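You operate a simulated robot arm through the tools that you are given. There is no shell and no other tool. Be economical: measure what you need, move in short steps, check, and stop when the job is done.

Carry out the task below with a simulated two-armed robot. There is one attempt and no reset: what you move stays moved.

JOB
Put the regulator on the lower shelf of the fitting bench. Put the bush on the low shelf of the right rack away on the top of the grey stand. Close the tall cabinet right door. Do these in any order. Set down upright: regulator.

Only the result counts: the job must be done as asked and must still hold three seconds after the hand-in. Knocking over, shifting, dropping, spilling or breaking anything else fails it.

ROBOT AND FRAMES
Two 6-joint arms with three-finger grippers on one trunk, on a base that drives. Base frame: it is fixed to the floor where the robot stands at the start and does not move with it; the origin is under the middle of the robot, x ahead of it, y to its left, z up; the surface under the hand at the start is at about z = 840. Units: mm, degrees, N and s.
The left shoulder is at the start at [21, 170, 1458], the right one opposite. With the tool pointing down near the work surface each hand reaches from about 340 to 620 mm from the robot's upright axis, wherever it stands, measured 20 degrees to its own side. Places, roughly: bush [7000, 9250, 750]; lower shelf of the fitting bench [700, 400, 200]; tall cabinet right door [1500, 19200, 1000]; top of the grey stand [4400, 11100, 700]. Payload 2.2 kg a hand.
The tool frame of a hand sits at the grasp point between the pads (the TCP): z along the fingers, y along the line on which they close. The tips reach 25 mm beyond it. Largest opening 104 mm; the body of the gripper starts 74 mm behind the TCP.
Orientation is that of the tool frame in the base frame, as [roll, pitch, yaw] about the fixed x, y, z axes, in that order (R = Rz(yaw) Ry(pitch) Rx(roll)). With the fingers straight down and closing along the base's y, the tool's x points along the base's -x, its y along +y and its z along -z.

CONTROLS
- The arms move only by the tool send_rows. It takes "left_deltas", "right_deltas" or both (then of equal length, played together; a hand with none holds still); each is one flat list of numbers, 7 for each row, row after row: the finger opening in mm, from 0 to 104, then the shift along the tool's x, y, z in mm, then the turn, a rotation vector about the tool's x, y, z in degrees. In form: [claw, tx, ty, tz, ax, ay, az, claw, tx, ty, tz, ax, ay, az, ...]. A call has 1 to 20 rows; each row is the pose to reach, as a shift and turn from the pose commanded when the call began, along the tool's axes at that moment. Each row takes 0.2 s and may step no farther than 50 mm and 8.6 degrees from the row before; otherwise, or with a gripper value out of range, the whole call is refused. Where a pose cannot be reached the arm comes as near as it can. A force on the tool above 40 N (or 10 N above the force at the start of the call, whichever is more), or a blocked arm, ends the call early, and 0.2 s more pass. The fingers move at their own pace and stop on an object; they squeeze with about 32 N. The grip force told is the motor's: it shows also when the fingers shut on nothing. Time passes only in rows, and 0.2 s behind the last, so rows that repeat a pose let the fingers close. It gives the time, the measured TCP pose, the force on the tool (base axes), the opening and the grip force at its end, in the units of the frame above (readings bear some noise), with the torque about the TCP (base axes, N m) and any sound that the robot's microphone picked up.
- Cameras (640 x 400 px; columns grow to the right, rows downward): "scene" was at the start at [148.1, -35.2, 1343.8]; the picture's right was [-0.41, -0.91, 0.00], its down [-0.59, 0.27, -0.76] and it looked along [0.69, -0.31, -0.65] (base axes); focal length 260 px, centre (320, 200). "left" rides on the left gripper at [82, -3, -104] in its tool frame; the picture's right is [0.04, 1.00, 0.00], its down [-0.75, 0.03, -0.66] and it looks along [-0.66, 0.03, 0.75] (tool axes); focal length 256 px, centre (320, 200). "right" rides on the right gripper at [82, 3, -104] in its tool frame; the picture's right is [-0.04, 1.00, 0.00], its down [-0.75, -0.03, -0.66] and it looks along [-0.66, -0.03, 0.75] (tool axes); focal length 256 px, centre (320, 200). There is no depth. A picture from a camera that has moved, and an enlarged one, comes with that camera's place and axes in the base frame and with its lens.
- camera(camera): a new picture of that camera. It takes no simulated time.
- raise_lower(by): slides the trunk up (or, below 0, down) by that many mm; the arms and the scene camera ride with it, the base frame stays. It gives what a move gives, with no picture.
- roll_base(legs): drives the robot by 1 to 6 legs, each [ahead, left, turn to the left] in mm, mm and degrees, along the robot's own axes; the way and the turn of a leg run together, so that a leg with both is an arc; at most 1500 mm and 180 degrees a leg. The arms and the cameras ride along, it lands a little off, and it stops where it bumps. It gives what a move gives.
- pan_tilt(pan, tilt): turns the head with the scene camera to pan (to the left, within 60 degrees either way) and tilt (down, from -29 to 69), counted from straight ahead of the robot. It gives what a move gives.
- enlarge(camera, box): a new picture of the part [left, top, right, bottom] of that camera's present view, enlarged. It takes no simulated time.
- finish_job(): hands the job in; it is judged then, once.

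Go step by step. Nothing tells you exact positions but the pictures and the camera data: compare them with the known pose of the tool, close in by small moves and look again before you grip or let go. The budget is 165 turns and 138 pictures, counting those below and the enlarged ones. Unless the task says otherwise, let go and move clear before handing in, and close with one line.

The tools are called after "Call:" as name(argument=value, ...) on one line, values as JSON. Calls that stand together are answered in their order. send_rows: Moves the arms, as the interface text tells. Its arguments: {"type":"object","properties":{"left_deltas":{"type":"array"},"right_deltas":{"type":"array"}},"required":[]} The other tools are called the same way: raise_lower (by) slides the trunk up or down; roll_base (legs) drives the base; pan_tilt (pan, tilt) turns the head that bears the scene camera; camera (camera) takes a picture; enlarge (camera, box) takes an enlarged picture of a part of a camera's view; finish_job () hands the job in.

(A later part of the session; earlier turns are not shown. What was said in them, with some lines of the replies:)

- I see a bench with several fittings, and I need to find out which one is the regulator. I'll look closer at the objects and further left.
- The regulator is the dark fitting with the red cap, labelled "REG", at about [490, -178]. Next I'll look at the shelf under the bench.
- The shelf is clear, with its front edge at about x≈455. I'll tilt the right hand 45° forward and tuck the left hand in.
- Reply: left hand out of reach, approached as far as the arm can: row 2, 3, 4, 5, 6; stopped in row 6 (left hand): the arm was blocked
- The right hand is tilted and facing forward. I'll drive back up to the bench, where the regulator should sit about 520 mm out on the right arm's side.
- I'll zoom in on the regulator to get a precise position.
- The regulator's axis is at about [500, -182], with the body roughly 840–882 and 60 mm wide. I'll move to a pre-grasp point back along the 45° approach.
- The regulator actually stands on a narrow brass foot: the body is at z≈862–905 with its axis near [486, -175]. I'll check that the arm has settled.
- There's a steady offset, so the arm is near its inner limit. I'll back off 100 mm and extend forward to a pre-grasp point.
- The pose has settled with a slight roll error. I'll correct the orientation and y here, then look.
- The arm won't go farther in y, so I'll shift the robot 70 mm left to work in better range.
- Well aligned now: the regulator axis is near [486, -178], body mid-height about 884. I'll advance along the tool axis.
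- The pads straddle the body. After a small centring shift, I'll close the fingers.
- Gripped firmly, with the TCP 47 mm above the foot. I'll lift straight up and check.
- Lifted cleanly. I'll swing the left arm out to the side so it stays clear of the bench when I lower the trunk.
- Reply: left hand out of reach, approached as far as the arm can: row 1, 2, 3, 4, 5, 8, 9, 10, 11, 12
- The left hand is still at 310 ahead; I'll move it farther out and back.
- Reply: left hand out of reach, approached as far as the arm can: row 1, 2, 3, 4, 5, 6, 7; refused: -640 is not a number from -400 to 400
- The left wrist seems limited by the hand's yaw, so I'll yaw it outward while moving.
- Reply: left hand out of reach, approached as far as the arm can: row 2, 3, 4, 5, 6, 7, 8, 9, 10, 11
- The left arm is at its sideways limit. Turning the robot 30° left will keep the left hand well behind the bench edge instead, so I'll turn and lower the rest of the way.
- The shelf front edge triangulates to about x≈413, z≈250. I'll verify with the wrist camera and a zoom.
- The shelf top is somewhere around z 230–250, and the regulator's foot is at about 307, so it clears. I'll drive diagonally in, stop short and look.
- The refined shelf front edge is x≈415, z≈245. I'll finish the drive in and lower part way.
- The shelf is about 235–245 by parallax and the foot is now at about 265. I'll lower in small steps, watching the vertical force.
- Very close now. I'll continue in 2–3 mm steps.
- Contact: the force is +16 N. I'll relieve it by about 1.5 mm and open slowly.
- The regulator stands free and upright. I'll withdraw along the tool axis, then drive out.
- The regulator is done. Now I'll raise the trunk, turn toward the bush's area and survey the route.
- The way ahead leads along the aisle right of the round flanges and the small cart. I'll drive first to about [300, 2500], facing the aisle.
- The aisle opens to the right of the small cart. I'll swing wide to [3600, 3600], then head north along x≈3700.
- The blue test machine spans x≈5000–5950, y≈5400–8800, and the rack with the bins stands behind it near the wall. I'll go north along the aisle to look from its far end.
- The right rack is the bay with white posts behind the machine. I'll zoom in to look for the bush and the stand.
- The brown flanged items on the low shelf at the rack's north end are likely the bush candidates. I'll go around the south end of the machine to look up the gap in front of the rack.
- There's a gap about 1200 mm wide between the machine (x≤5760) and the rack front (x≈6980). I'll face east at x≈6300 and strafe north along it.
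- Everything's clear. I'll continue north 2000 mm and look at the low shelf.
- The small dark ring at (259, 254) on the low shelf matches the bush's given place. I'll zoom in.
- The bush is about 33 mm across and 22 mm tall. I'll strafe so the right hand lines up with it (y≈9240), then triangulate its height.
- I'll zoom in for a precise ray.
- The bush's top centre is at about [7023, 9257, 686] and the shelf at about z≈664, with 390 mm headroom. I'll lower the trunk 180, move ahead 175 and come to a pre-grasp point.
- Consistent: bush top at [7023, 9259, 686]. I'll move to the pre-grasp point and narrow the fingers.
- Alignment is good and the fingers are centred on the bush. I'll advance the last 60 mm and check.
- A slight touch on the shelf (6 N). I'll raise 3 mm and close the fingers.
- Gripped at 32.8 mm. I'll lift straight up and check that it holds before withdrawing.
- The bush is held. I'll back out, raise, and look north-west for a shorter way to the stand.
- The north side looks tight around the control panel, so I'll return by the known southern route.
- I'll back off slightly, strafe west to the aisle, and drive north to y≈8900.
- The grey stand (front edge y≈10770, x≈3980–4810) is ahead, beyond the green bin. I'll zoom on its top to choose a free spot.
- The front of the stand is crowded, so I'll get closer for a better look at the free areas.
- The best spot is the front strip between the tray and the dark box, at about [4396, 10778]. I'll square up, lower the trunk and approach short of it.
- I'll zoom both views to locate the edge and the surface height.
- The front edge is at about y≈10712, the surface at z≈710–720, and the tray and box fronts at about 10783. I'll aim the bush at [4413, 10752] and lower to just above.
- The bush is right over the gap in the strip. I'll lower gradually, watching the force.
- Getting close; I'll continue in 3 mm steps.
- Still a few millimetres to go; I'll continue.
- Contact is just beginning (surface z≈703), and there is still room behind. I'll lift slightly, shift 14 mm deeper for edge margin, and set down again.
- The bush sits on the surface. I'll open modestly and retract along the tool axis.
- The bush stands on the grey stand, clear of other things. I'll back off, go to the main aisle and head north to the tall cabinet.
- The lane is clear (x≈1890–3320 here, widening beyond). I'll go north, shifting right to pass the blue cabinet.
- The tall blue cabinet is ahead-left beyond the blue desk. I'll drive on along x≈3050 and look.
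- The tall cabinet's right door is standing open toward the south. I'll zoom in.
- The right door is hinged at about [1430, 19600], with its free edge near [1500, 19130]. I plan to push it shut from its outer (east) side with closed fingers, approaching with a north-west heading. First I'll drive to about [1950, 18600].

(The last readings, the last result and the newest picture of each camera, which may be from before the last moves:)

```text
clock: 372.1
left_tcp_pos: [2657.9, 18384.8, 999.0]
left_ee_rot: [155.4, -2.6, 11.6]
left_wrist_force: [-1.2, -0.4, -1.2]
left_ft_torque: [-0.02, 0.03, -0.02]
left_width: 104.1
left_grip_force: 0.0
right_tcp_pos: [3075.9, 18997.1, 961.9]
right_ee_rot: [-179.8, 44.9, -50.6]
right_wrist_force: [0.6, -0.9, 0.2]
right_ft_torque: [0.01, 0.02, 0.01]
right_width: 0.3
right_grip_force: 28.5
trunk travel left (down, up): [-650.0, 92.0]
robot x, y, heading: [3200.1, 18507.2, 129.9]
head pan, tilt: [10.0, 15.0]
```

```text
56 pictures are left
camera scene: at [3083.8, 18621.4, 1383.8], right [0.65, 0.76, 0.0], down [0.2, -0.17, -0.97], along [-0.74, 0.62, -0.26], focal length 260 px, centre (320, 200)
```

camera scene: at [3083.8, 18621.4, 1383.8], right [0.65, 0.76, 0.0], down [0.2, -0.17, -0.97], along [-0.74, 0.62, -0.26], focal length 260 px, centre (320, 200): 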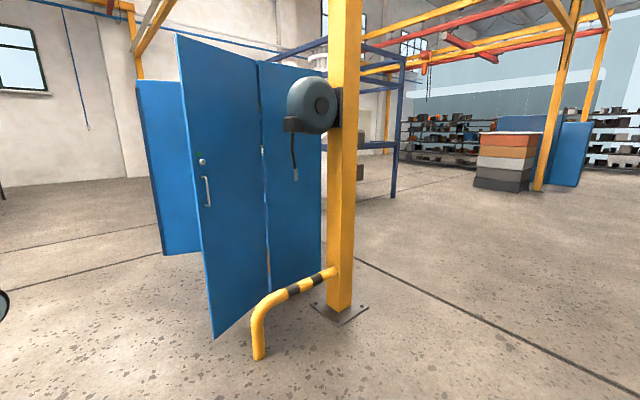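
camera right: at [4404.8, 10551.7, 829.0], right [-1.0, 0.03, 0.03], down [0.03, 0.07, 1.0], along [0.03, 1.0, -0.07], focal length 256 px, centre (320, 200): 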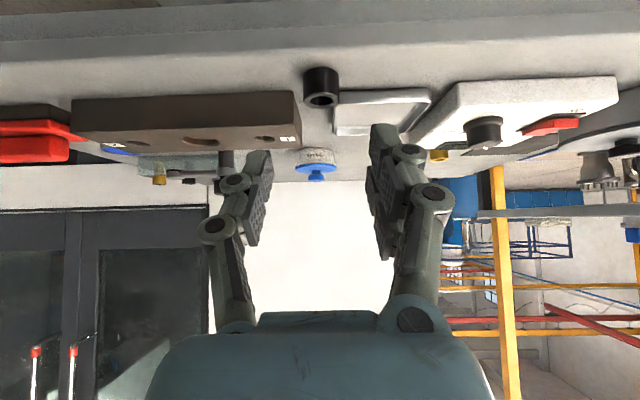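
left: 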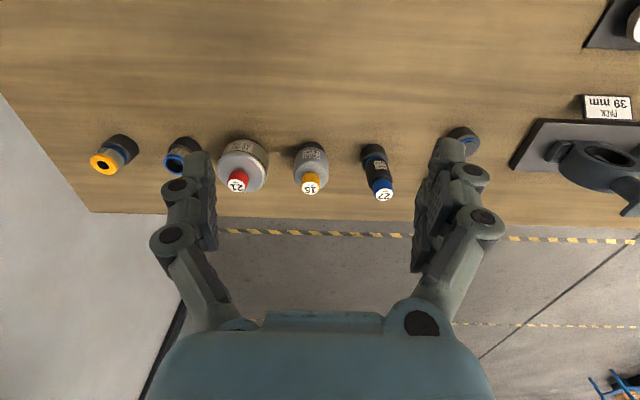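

I have a clear view: the door's free edge is near [1540, 19030] and the hinge near [1380, 19540], with the left door also open beyond. I'll approach the east face and stop short of it.

Call:
roll_base(legs=[[470, 480, 0], [440, 450, 0]])

Call:
pan_tilt(pan=-10, tilt=15)

Call:
camera(camera="scene")

Call:
camera(camera="right")

```text
clock: 379.0
left_tcp_pos: [1355.2, 18508.5, 998.4]
left_ee_rot: [155.4, -2.5, 10.6]
left_wrist_force: [0.5, -0.4, -0.1]
left_ft_torque: [0.01, 0.0, -0.02]
left_width: 104.0
left_grip_force: 0.0
right_tcp_pos: [1784.7, 19112.0, 962.5]
right_ee_rot: [-179.9, 45.0, -51.7]
right_wrist_force: [-0.3, -0.7, 0.2]
right_ft_torque: [0.0, -0.02, -0.02]
right_width: 0.1
right_grip_force: 28.7
trunk travel left (down, up): [-650.0, 92.0]
robot x, y, heading: [1899.8, 18617.9, 128.6]
head pan, tilt: [10.0, 15.0]
```

```text
clock: 379.8
left_tcp_pos: [1356.7, 18508.5, 998.8]
left_ee_rot: [155.3, -2.4, 10.5]
left_wrist_force: [0.4, 0.9, -0.1]
left_ft_torque: [0.0, 0.01, -0.01]
left_width: 104.0
left_grip_force: 0.2
right_tcp_pos: [1785.3, 19111.7, 963.4]
right_ee_rot: [-179.8, 44.9, -51.7]
right_wrist_force: [0.0, 0.1, -0.9]
right_ft_torque: [0.01, -0.01, 0.02]
right_width: 0.0
right_grip_force: 28.7
trunk travel left (down, up): [-650.0, 92.0]
robot x, y, heading: [1900.2, 18621.2, 128.6]
head pan, tilt: [-10.0, 15.0]
```

```text
55 pictures are left
camera scene: at [1811.8, 18756.8, 1383.8], right [0.88, 0.48, 0.0], down [0.12, -0.23, -0.97], along [-0.46, 0.85, -0.26], focal length 260 px, centre (320, 200)
```

scene: 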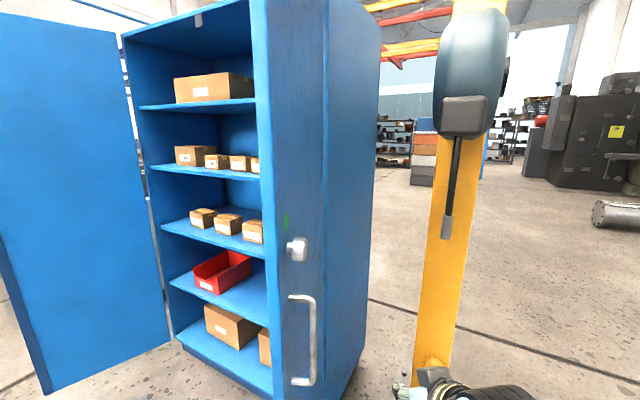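

```text
54 pictures are left
camera right: at [1863.2, 19007.1, 979.0], right [-0.8, -0.6, 0.03], down [-0.02, 0.07, 1.0], along [-0.6, 0.8, -0.07], focal length 256 px, centre (320, 200)
```

right: 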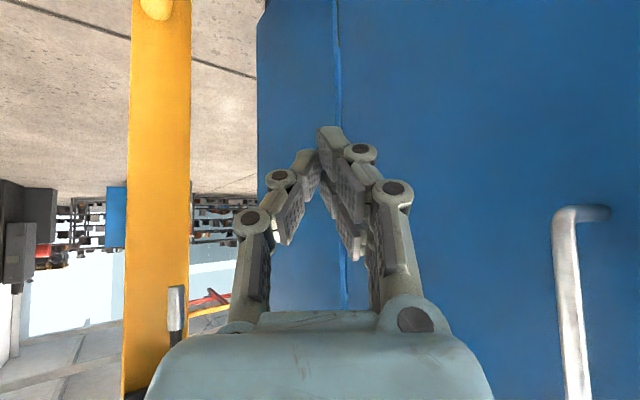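

The door hinge refines to about [1420, 19505] and the free edge to about [1625, 18980]. I'll lower the hand below the handle, step back east, and turn to heading 150° for a better pushing angle.

Call:
raise_lower(by=-200)

Call:
roll_base(legs=[[-135, -150, 0], [0, 0, 21.4]])

Call:
pan_tilt(pan=-25, tilt=20)

Call:
camera(camera="scene")

Call:
camera(camera="right")

```text
clock: 382.0
left_tcp_pos: [1357.0, 18508.9, 798.7]
left_ee_rot: [155.4, -2.5, 10.5]
left_wrist_force: [-0.4, 0.6, 1.1]
left_ft_torque: [-0.01, 0.0, -0.03]
left_width: 103.8
left_grip_force: 0.0
right_tcp_pos: [1785.0, 19112.2, 763.2]
right_ee_rot: [-179.8, 45.0, -51.7]
right_wrist_force: [-0.7, 0.5, -0.3]
right_ft_torque: [0.0, -0.01, 0.0]
right_width: 0.2
right_grip_force: 28.8
trunk travel left (down, up): [-450.0, 292.0]
robot x, y, heading: [1900.0, 18619.3, 128.6]
head pan, tilt: [-10.0, 15.0]
```

```text
clock: 384.7
left_tcp_pos: [1634.5, 18308.5, 799.4]
left_ee_rot: [155.4, -2.5, 31.4]
left_wrist_force: [0.3, -1.2, 0.5]
left_ft_torque: [0.03, -0.04, -0.01]
left_width: 104.2
left_grip_force: 0.1
right_tcp_pos: [1819.6, 19025.0, 762.6]
right_ee_rot: [-179.8, 44.8, -30.8]
right_wrist_force: [0.1, 0.5, 0.7]
right_ft_torque: [0.01, 0.01, 0.03]
right_width: 0.0
right_grip_force: 28.8
trunk travel left (down, up): [-450.0, 292.0]
robot x, y, heading: [2104.6, 18609.8, 149.5]
head pan, tilt: [-10.0, 15.0]
```

```text
clock: 385.5
left_tcp_pos: [1634.5, 18308.4, 798.5]
left_ee_rot: [155.3, -2.5, 31.4]
left_wrist_force: [0.6, 0.3, 0.1]
left_ft_torque: [-0.03, 0.04, 0.0]
left_width: 104.0
left_grip_force: 0.0
right_tcp_pos: [1818.9, 19026.5, 762.8]
right_ee_rot: [-179.8, 45.0, -30.8]
right_wrist_force: [0.6, -0.5, 0.7]
right_ft_torque: [0.01, 0.01, 0.01]
right_width: 0.0
right_grip_force: 28.4
trunk travel left (down, up): [-450.0, 292.0]
robot x, y, heading: [2099.3, 18609.1, 149.6]
head pan, tilt: [-25.0, 20.0]
```

```text
53 pictures are left
camera scene: at [1986.1, 18721.2, 1173.5], right [0.82, 0.57, 0.0], down [0.19, -0.28, -0.94], along [-0.53, 0.77, -0.34], focal length 260 px, centre (320, 200)
```

scene: 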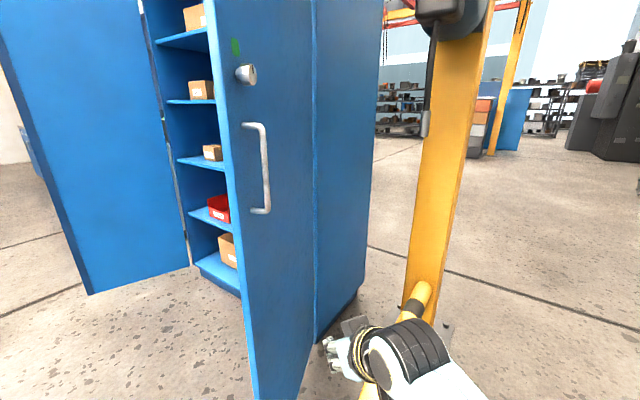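

```text
52 pictures are left
camera right: at [1929.0, 18955.8, 778.9], right [-0.54, -0.84, 0.03], down [-0.05, 0.06, 1.0], along [-0.84, 0.53, -0.07], focal length 256 px, centre (320, 200)
```

right: 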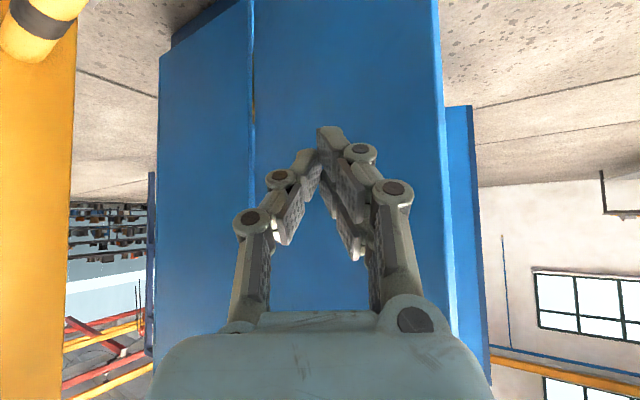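

The geometry is confirmed: hinge [1420, 19510], free edge [1622, 18995]. I'll approach and push the door through the first part of its arc.

Call:
roll_base(legs=[[217, 24, 0], [152, 106, 0]])

Call:
camera(camera="scene")

Call:
camera(camera="right")

```text
clock: 388.3
left_tcp_pos: [1246.4, 18387.3, 799.2]
left_ee_rot: [155.4, -2.6, 31.1]
left_wrist_force: [-0.1, -0.9, -0.5]
left_ft_torque: [0.02, -0.01, 0.03]
left_width: 104.1
left_grip_force: 0.1
right_tcp_pos: [1435.0, 19103.5, 762.6]
right_ee_rot: [-179.7, 44.8, -30.9]
right_wrist_force: [-0.6, 0.2, 0.2]
right_ft_torque: [-0.02, 0.01, -0.03]
right_width: 0.0
right_grip_force: 28.6
trunk travel left (down, up): [-450.0, 292.0]
robot x, y, heading: [1714.7, 18685.6, 149.2]
head pan, tilt: [-25.0, 20.0]
```

```text
51 pictures are left
camera scene: at [1600.4, 18798.0, 1173.3], right [0.83, 0.56, 0.0], down [0.19, -0.28, -0.94], along [-0.53, 0.78, -0.34], focal length 260 px, centre (320, 200)
```

scene: 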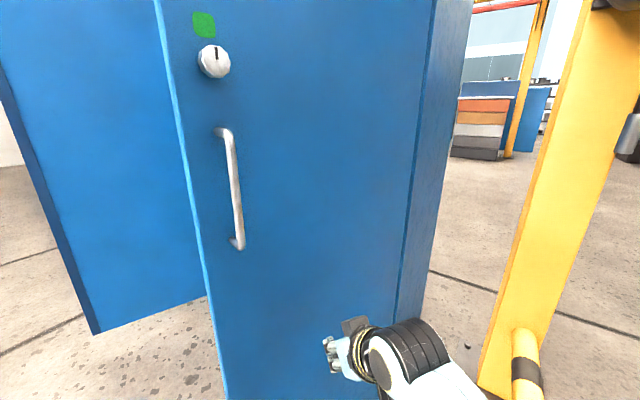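

```text
50 pictures are left
camera right: at [1545.0, 19033.0, 778.7], right [-0.54, -0.84, 0.03], down [-0.05, 0.06, 1.0], along [-0.84, 0.54, -0.07], focal length 256 px, centre (320, 200)
```

right: 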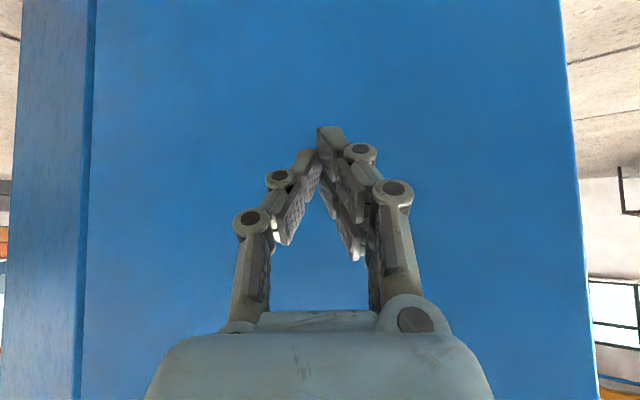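

The door swings freely. I'll continue along the arc.

Call:
roll_base(legs=[[130, 49, 0], [139, 1, 0], [131, -46, 0]])

Call:
camera(camera="scene")

Call:
camera(camera="right")

```text
clock: 391.5
left_tcp_pos: [898.8, 18590.2, 797.9]
left_ee_rot: [155.3, -2.5, 31.2]
left_wrist_force: [-0.7, 0.7, -0.7]
left_ft_torque: [-0.07, -0.02, -0.02]
left_width: 103.8
left_grip_force: 0.2
right_tcp_pos: [1085.4, 19306.5, 762.1]
right_ee_rot: [-179.8, 44.9, -31.1]
right_wrist_force: [0.0, 0.5, -1.1]
right_ft_torque: [-0.01, -0.02, 0.03]
right_width: 0.1
right_grip_force: 28.8
trunk travel left (down, up): [-450.0, 292.0]
robot x, y, heading: [1367.9, 18887.4, 149.4]
head pan, tilt: [-25.0, 20.0]
```

```text
49 pictures are left
camera scene: at [1251.6, 19001.4, 1173.2], right [0.83, 0.56, 0.0], down [0.19, -0.28, -0.94], along [-0.53, 0.78, -0.34], focal length 260 px, centre (320, 200)
```

scene: 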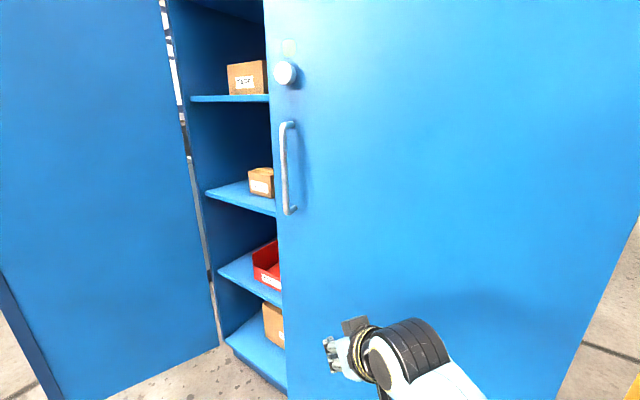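

```text
48 pictures are left
camera right: at [1195.6, 19235.8, 778.4], right [-0.54, -0.84, 0.03], down [-0.05, 0.06, 1.0], along [-0.84, 0.54, -0.07], focal length 256 px, centre (320, 200)
```

right: 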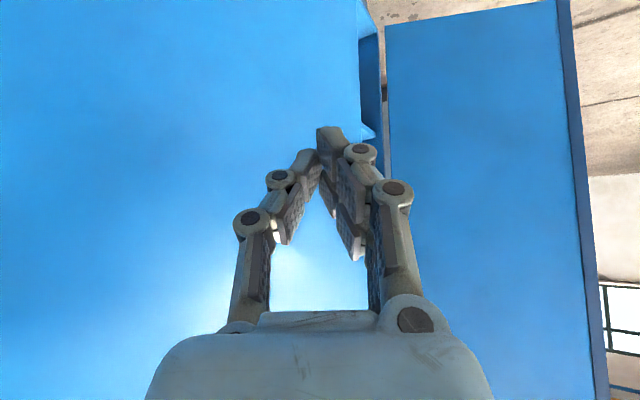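

The door is at about 165° closed, with roughly 14° to go. I'll keep pushing north.

Call:
roll_base(legs=[[77, -60, 0], [40, -45, 0]])

Call:
camera(camera="scene")

Call:
camera(camera="right")

```text
clock: 393.2
left_tcp_pos: [854.0, 18740.6, 799.6]
left_ee_rot: [155.3, -2.5, 31.3]
left_wrist_force: [-0.2, 1.2, -0.1]
left_ft_torque: [-0.03, -0.02, -0.04]
left_width: 104.2
left_grip_force: 0.1
right_tcp_pos: [1040.0, 19457.7, 762.6]
right_ee_rot: [-179.9, 44.8, -30.9]
right_wrist_force: [0.3, 0.5, -1.0]
right_ft_torque: [-0.02, -0.02, 0.0]
right_width: 0.1
right_grip_force: 28.0
trunk travel left (down, up): [-450.0, 292.0]
robot x, y, heading: [1322.2, 19039.5, 149.3]
head pan, tilt: [-25.0, 20.0]
```

```text
47 pictures are left
camera scene: at [1206.8, 19153.8, 1173.2], right [0.82, 0.57, 0.0], down [0.19, -0.28, -0.94], along [-0.53, 0.77, -0.34], focal length 260 px, centre (320, 200)
```

scene: 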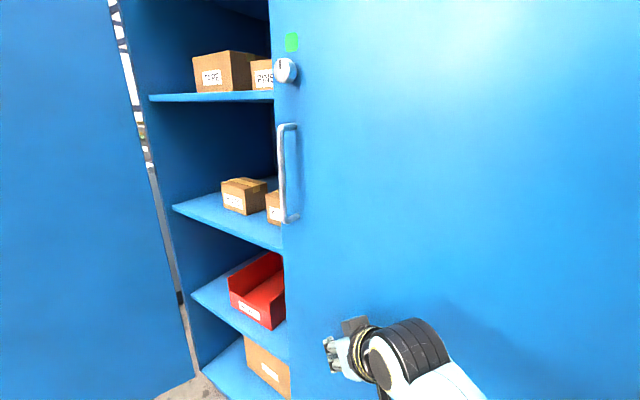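

```text
46 pictures are left
camera right: at [1150.2, 19388.0, 778.3], right [-0.54, -0.84, 0.03], down [-0.05, 0.06, 1.0], along [-0.84, 0.54, -0.07], focal length 256 px, centre (320, 200)
```

right: 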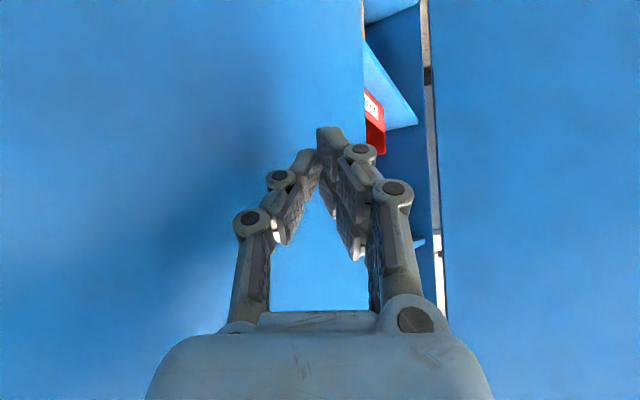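

Nearly shut. I'll push gently farther north until it seats.

Call:
roll_base(legs=[[15, -26, 0]])

Call:
roll_base(legs=[[8, -13, 0]])

Call:
camera(camera="right")

```text
clock: 394.1
left_tcp_pos: [854.4, 18761.3, 798.4]
left_ee_rot: [155.6, -2.5, 31.4]
left_wrist_force: [-0.3, -0.1, -0.9]
left_ft_torque: [0.02, 0.0, -0.02]
left_width: 103.7
left_grip_force: 0.0
right_tcp_pos: [1039.7, 19474.0, 762.9]
right_ee_rot: [178.6, 44.6, -32.0]
right_wrist_force: [0.6, -1.8, 0.2]
right_ft_torque: [0.01, 0.01, -0.03]
right_width: 0.0
right_grip_force: 28.8
trunk travel left (down, up): [-450.0, 292.0]
robot x, y, heading: [1324.2, 19060.9, 149.7]
head pan, tilt: [-25.0, 20.0]
stopped in leg 1: the force on the tool passed its limit at 94 N (the readings are from after the stop); the commanded pose is now the measured one
```

```text
clock: 394.9
left_tcp_pos: [855.2, 18766.7, 798.2]
left_ee_rot: [155.7, -2.4, 31.5]
left_wrist_force: [-1.5, 0.5, 0.9]
left_ft_torque: [-0.02, -0.01, -0.01]
left_width: 104.1
left_grip_force: 0.0
right_tcp_pos: [1038.7, 19472.9, 761.2]
right_ee_rot: [177.0, 44.0, -33.0]
right_wrist_force: [0.6, -10.1, 5.2]
right_ft_torque: [0.11, -0.02, -0.18]
right_width: 0.0
right_grip_force: 28.3
trunk travel left (down, up): [-450.0, 292.0]
robot x, y, heading: [1320.8, 19068.2, 149.4]
head pan, tilt: [-25.0, 20.0]
stopped in leg 1: the force on the tool passed its limit at 57 N (the readings are from after the stop); the commanded pose is now the measured one
```

```text
45 pictures are left
camera right: at [1148.5, 19404.2, 778.7], right [-0.54, -0.84, 0.06], down [-0.04, 0.1, 0.99], along [-0.84, 0.53, -0.09], focal length 256 px, centre (320, 200)
```

right: 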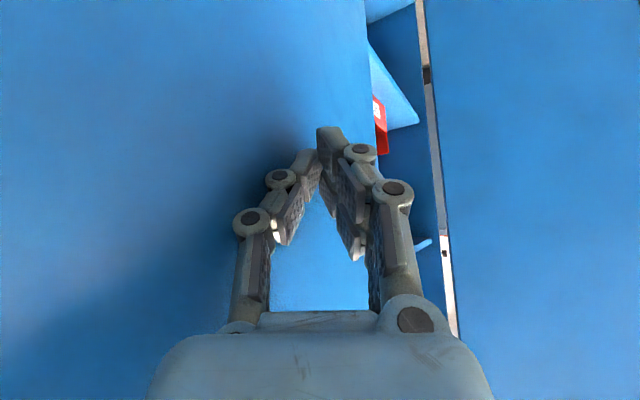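

The door hit its stop with high force, so it's seated. I'll back away and verify.

Call:
roll_base(legs=[[-155, 255, 0], [-155, 255, 0]])

Call:
pan_tilt(pan=-45, tilt=5)

Call:
camera(camera="scene")

```text
clock: 398.5
left_tcp_pos: [848.8, 18182.5, 798.4]
left_ee_rot: [155.5, -2.5, 30.7]
left_wrist_force: [0.3, 0.2, -0.3]
left_ft_torque: [0.01, -0.01, -0.01]
left_width: 104.1
left_grip_force: 0.1
right_tcp_pos: [1039.9, 18888.0, 759.9]
right_ee_rot: [177.4, 44.0, -33.5]
right_wrist_force: [0.3, -0.4, 0.2]
right_ft_torque: [0.04, -0.01, 0.01]
right_width: 0.0
right_grip_force: 28.2
trunk travel left (down, up): [-450.0, 292.0]
robot x, y, heading: [1318.6, 18475.9, 148.7]
head pan, tilt: [-25.0, 20.0]
```

```text
clock: 399.4
left_tcp_pos: [849.9, 18183.4, 797.8]
left_ee_rot: [155.6, -2.5, 30.8]
left_wrist_force: [0.0, 1.1, 0.1]
left_ft_torque: [-0.01, 0.02, 0.03]
left_width: 104.1
left_grip_force: 0.1
right_tcp_pos: [1041.1, 18886.8, 761.2]
right_ee_rot: [177.4, 44.1, -33.6]
right_wrist_force: [0.7, 0.2, -0.6]
right_ft_torque: [0.02, -0.01, 0.0]
right_width: 0.1
right_grip_force: 28.6
trunk travel left (down, up): [-450.0, 292.0]
robot x, y, heading: [1322.6, 18475.8, 148.8]
head pan, tilt: [-45.0, 5.0]
```

```text
44 pictures are left
camera scene: at [1236.0, 18603.1, 1197.8], right [0.97, 0.24, 0.0], down [0.02, -0.09, -1.0], along [-0.24, 0.97, -0.09], focal length 260 px, centre (320, 200)
```

scene: 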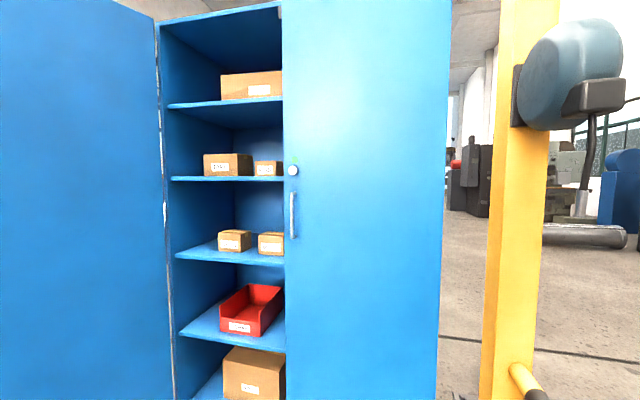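

It looks flush. I'll zoom on the top edge and the bottom to confirm there's no gap.

Call:
pan_tilt(pan=-35, tilt=-20)

Call:
camera(camera="scene")

Call:
pan_tilt(pan=-35, tilt=40)

Call:
camera(camera="scene")

```text
clock: 400.2
left_tcp_pos: [848.8, 18183.3, 799.6]
left_ee_rot: [155.5, -2.6, 30.7]
left_wrist_force: [-0.6, -0.9, 0.4]
left_ft_torque: [0.0, 0.01, -0.02]
left_width: 103.9
left_grip_force: 0.1
right_tcp_pos: [1040.7, 18887.3, 761.0]
right_ee_rot: [177.3, 44.2, -33.6]
right_wrist_force: [0.3, -0.7, 0.3]
right_ft_torque: [-0.01, 0.01, 0.03]
right_width: 0.1
right_grip_force: 28.3
trunk travel left (down, up): [-450.0, 292.0]
robot x, y, heading: [1319.9, 18477.3, 148.9]
head pan, tilt: [-35.0, -20.0]
```

```text
43 pictures are left
camera scene: at [1227.3, 18583.5, 1235.0], right [0.91, 0.4, 0.0], down [-0.14, 0.31, -0.94], along [-0.38, 0.86, 0.34], focal length 260 px, centre (320, 200)
```

scene: 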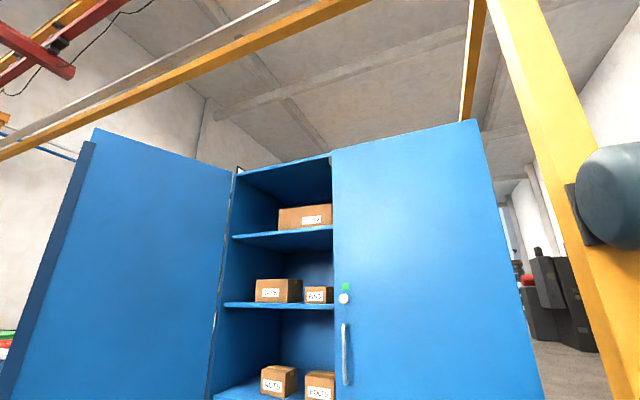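

```text
clock: 401.6
left_tcp_pos: [848.5, 18183.2, 798.0]
left_ee_rot: [155.5, -2.5, 30.6]
left_wrist_force: [0.0, -0.2, -0.4]
left_ft_torque: [0.0, 0.02, 0.02]
left_width: 104.2
left_grip_force: 0.1
right_tcp_pos: [1040.9, 18887.2, 760.4]
right_ee_rot: [177.3, 44.1, -33.7]
right_wrist_force: [0.7, -0.3, 0.4]
right_ft_torque: [0.01, 0.01, 0.0]
right_width: 0.1
right_grip_force: 28.0
trunk travel left (down, up): [-450.0, 292.0]
robot x, y, heading: [1319.3, 18480.3, 148.9]
head pan, tilt: [-35.0, 40.0]
```

```text
42 pictures are left
camera scene: at [1223.7, 18591.7, 1142.1], right [0.91, 0.4, 0.0], down [0.26, -0.59, -0.77], along [-0.31, 0.7, -0.64], focal length 260 px, centre (320, 200)
```

scene: 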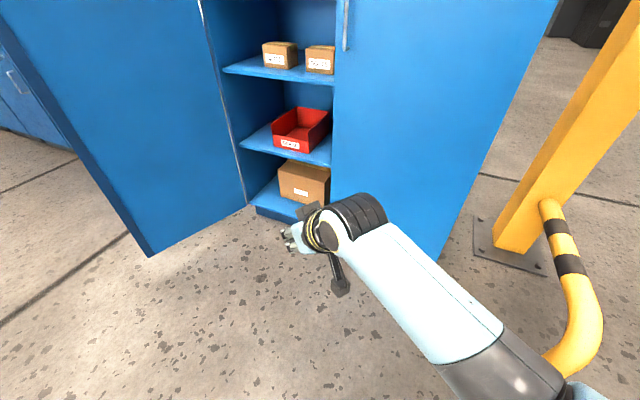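

Call:
pan_tilt(pan=-35, tilt=-20)

Call:
enlarge(camera="scene", box=[220, 100, 500, 275])

Call:
enlarge(camera="scene", box=[300, 140, 364, 180])

```text
clock: 402.9
left_tcp_pos: [848.3, 18183.2, 797.5]
left_ee_rot: [155.6, -2.4, 30.7]
left_wrist_force: [-0.1, 0.6, -0.7]
left_ft_torque: [0.02, 0.01, 0.01]
left_width: 104.1
left_grip_force: 0.1
right_tcp_pos: [1040.7, 18887.3, 759.6]
right_ee_rot: [177.3, 44.1, -33.6]
right_wrist_force: [0.3, 0.2, -0.1]
right_ft_torque: [-0.01, 0.01, -0.04]
right_width: 0.1
right_grip_force: 28.6
trunk travel left (down, up): [-450.0, 292.0]
robot x, y, heading: [1321.0, 18476.5, 148.8]
head pan, tilt: [-35.0, -20.0]
```

```text
2.29 times, centred on (360, 188) of scene
camera zoom: at [1227.3, 18583.5, 1235.0], right [0.91, 0.4, 0.0], down [-0.14, 0.31, -0.94], along [-0.38, 0.86, 0.34], focal length 594 px, centre (229, 229)
```

zoom: 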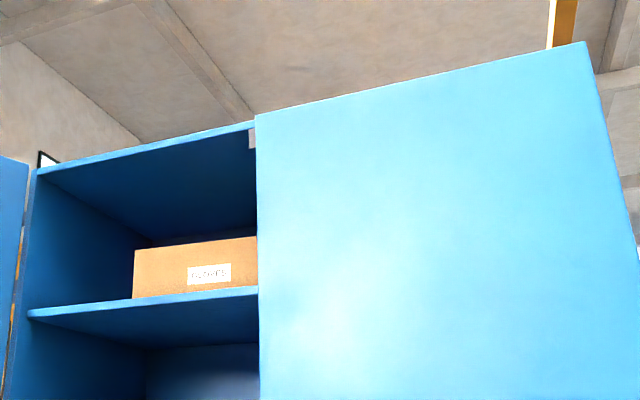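

```text
10.00 times, centred on (332, 160) of scene
camera zoom: at [1227.3, 18583.5, 1235.0], right [0.91, 0.4, 0.0], down [-0.14, 0.31, -0.94], along [-0.38, 0.86, 0.34], focal length 2601 px, centre (200, 600)
```

zoom: 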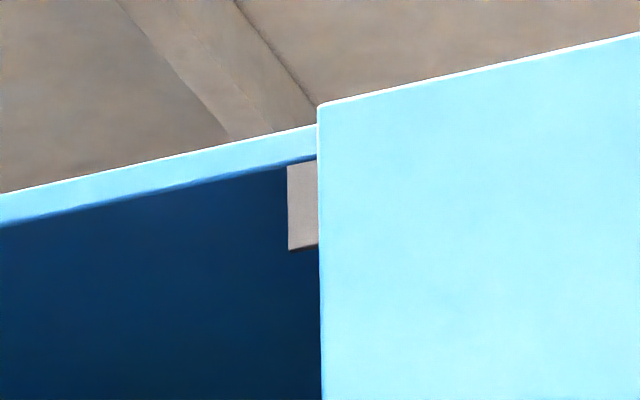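

The door top runs parallel to the cabinet edge and only its own thickness in front of it, so it's fully shut against its catch. The regulator and the bush were both checked after release, so I'm handing in.

Call:
finish_job()

```text
The job is handed in.
```

I finished all three tasks and handed the job in. The regulator is upright on the lower shelf of the fitting bench, the bush is on top of the grey stand, and the tall cabinet's right door is closed.
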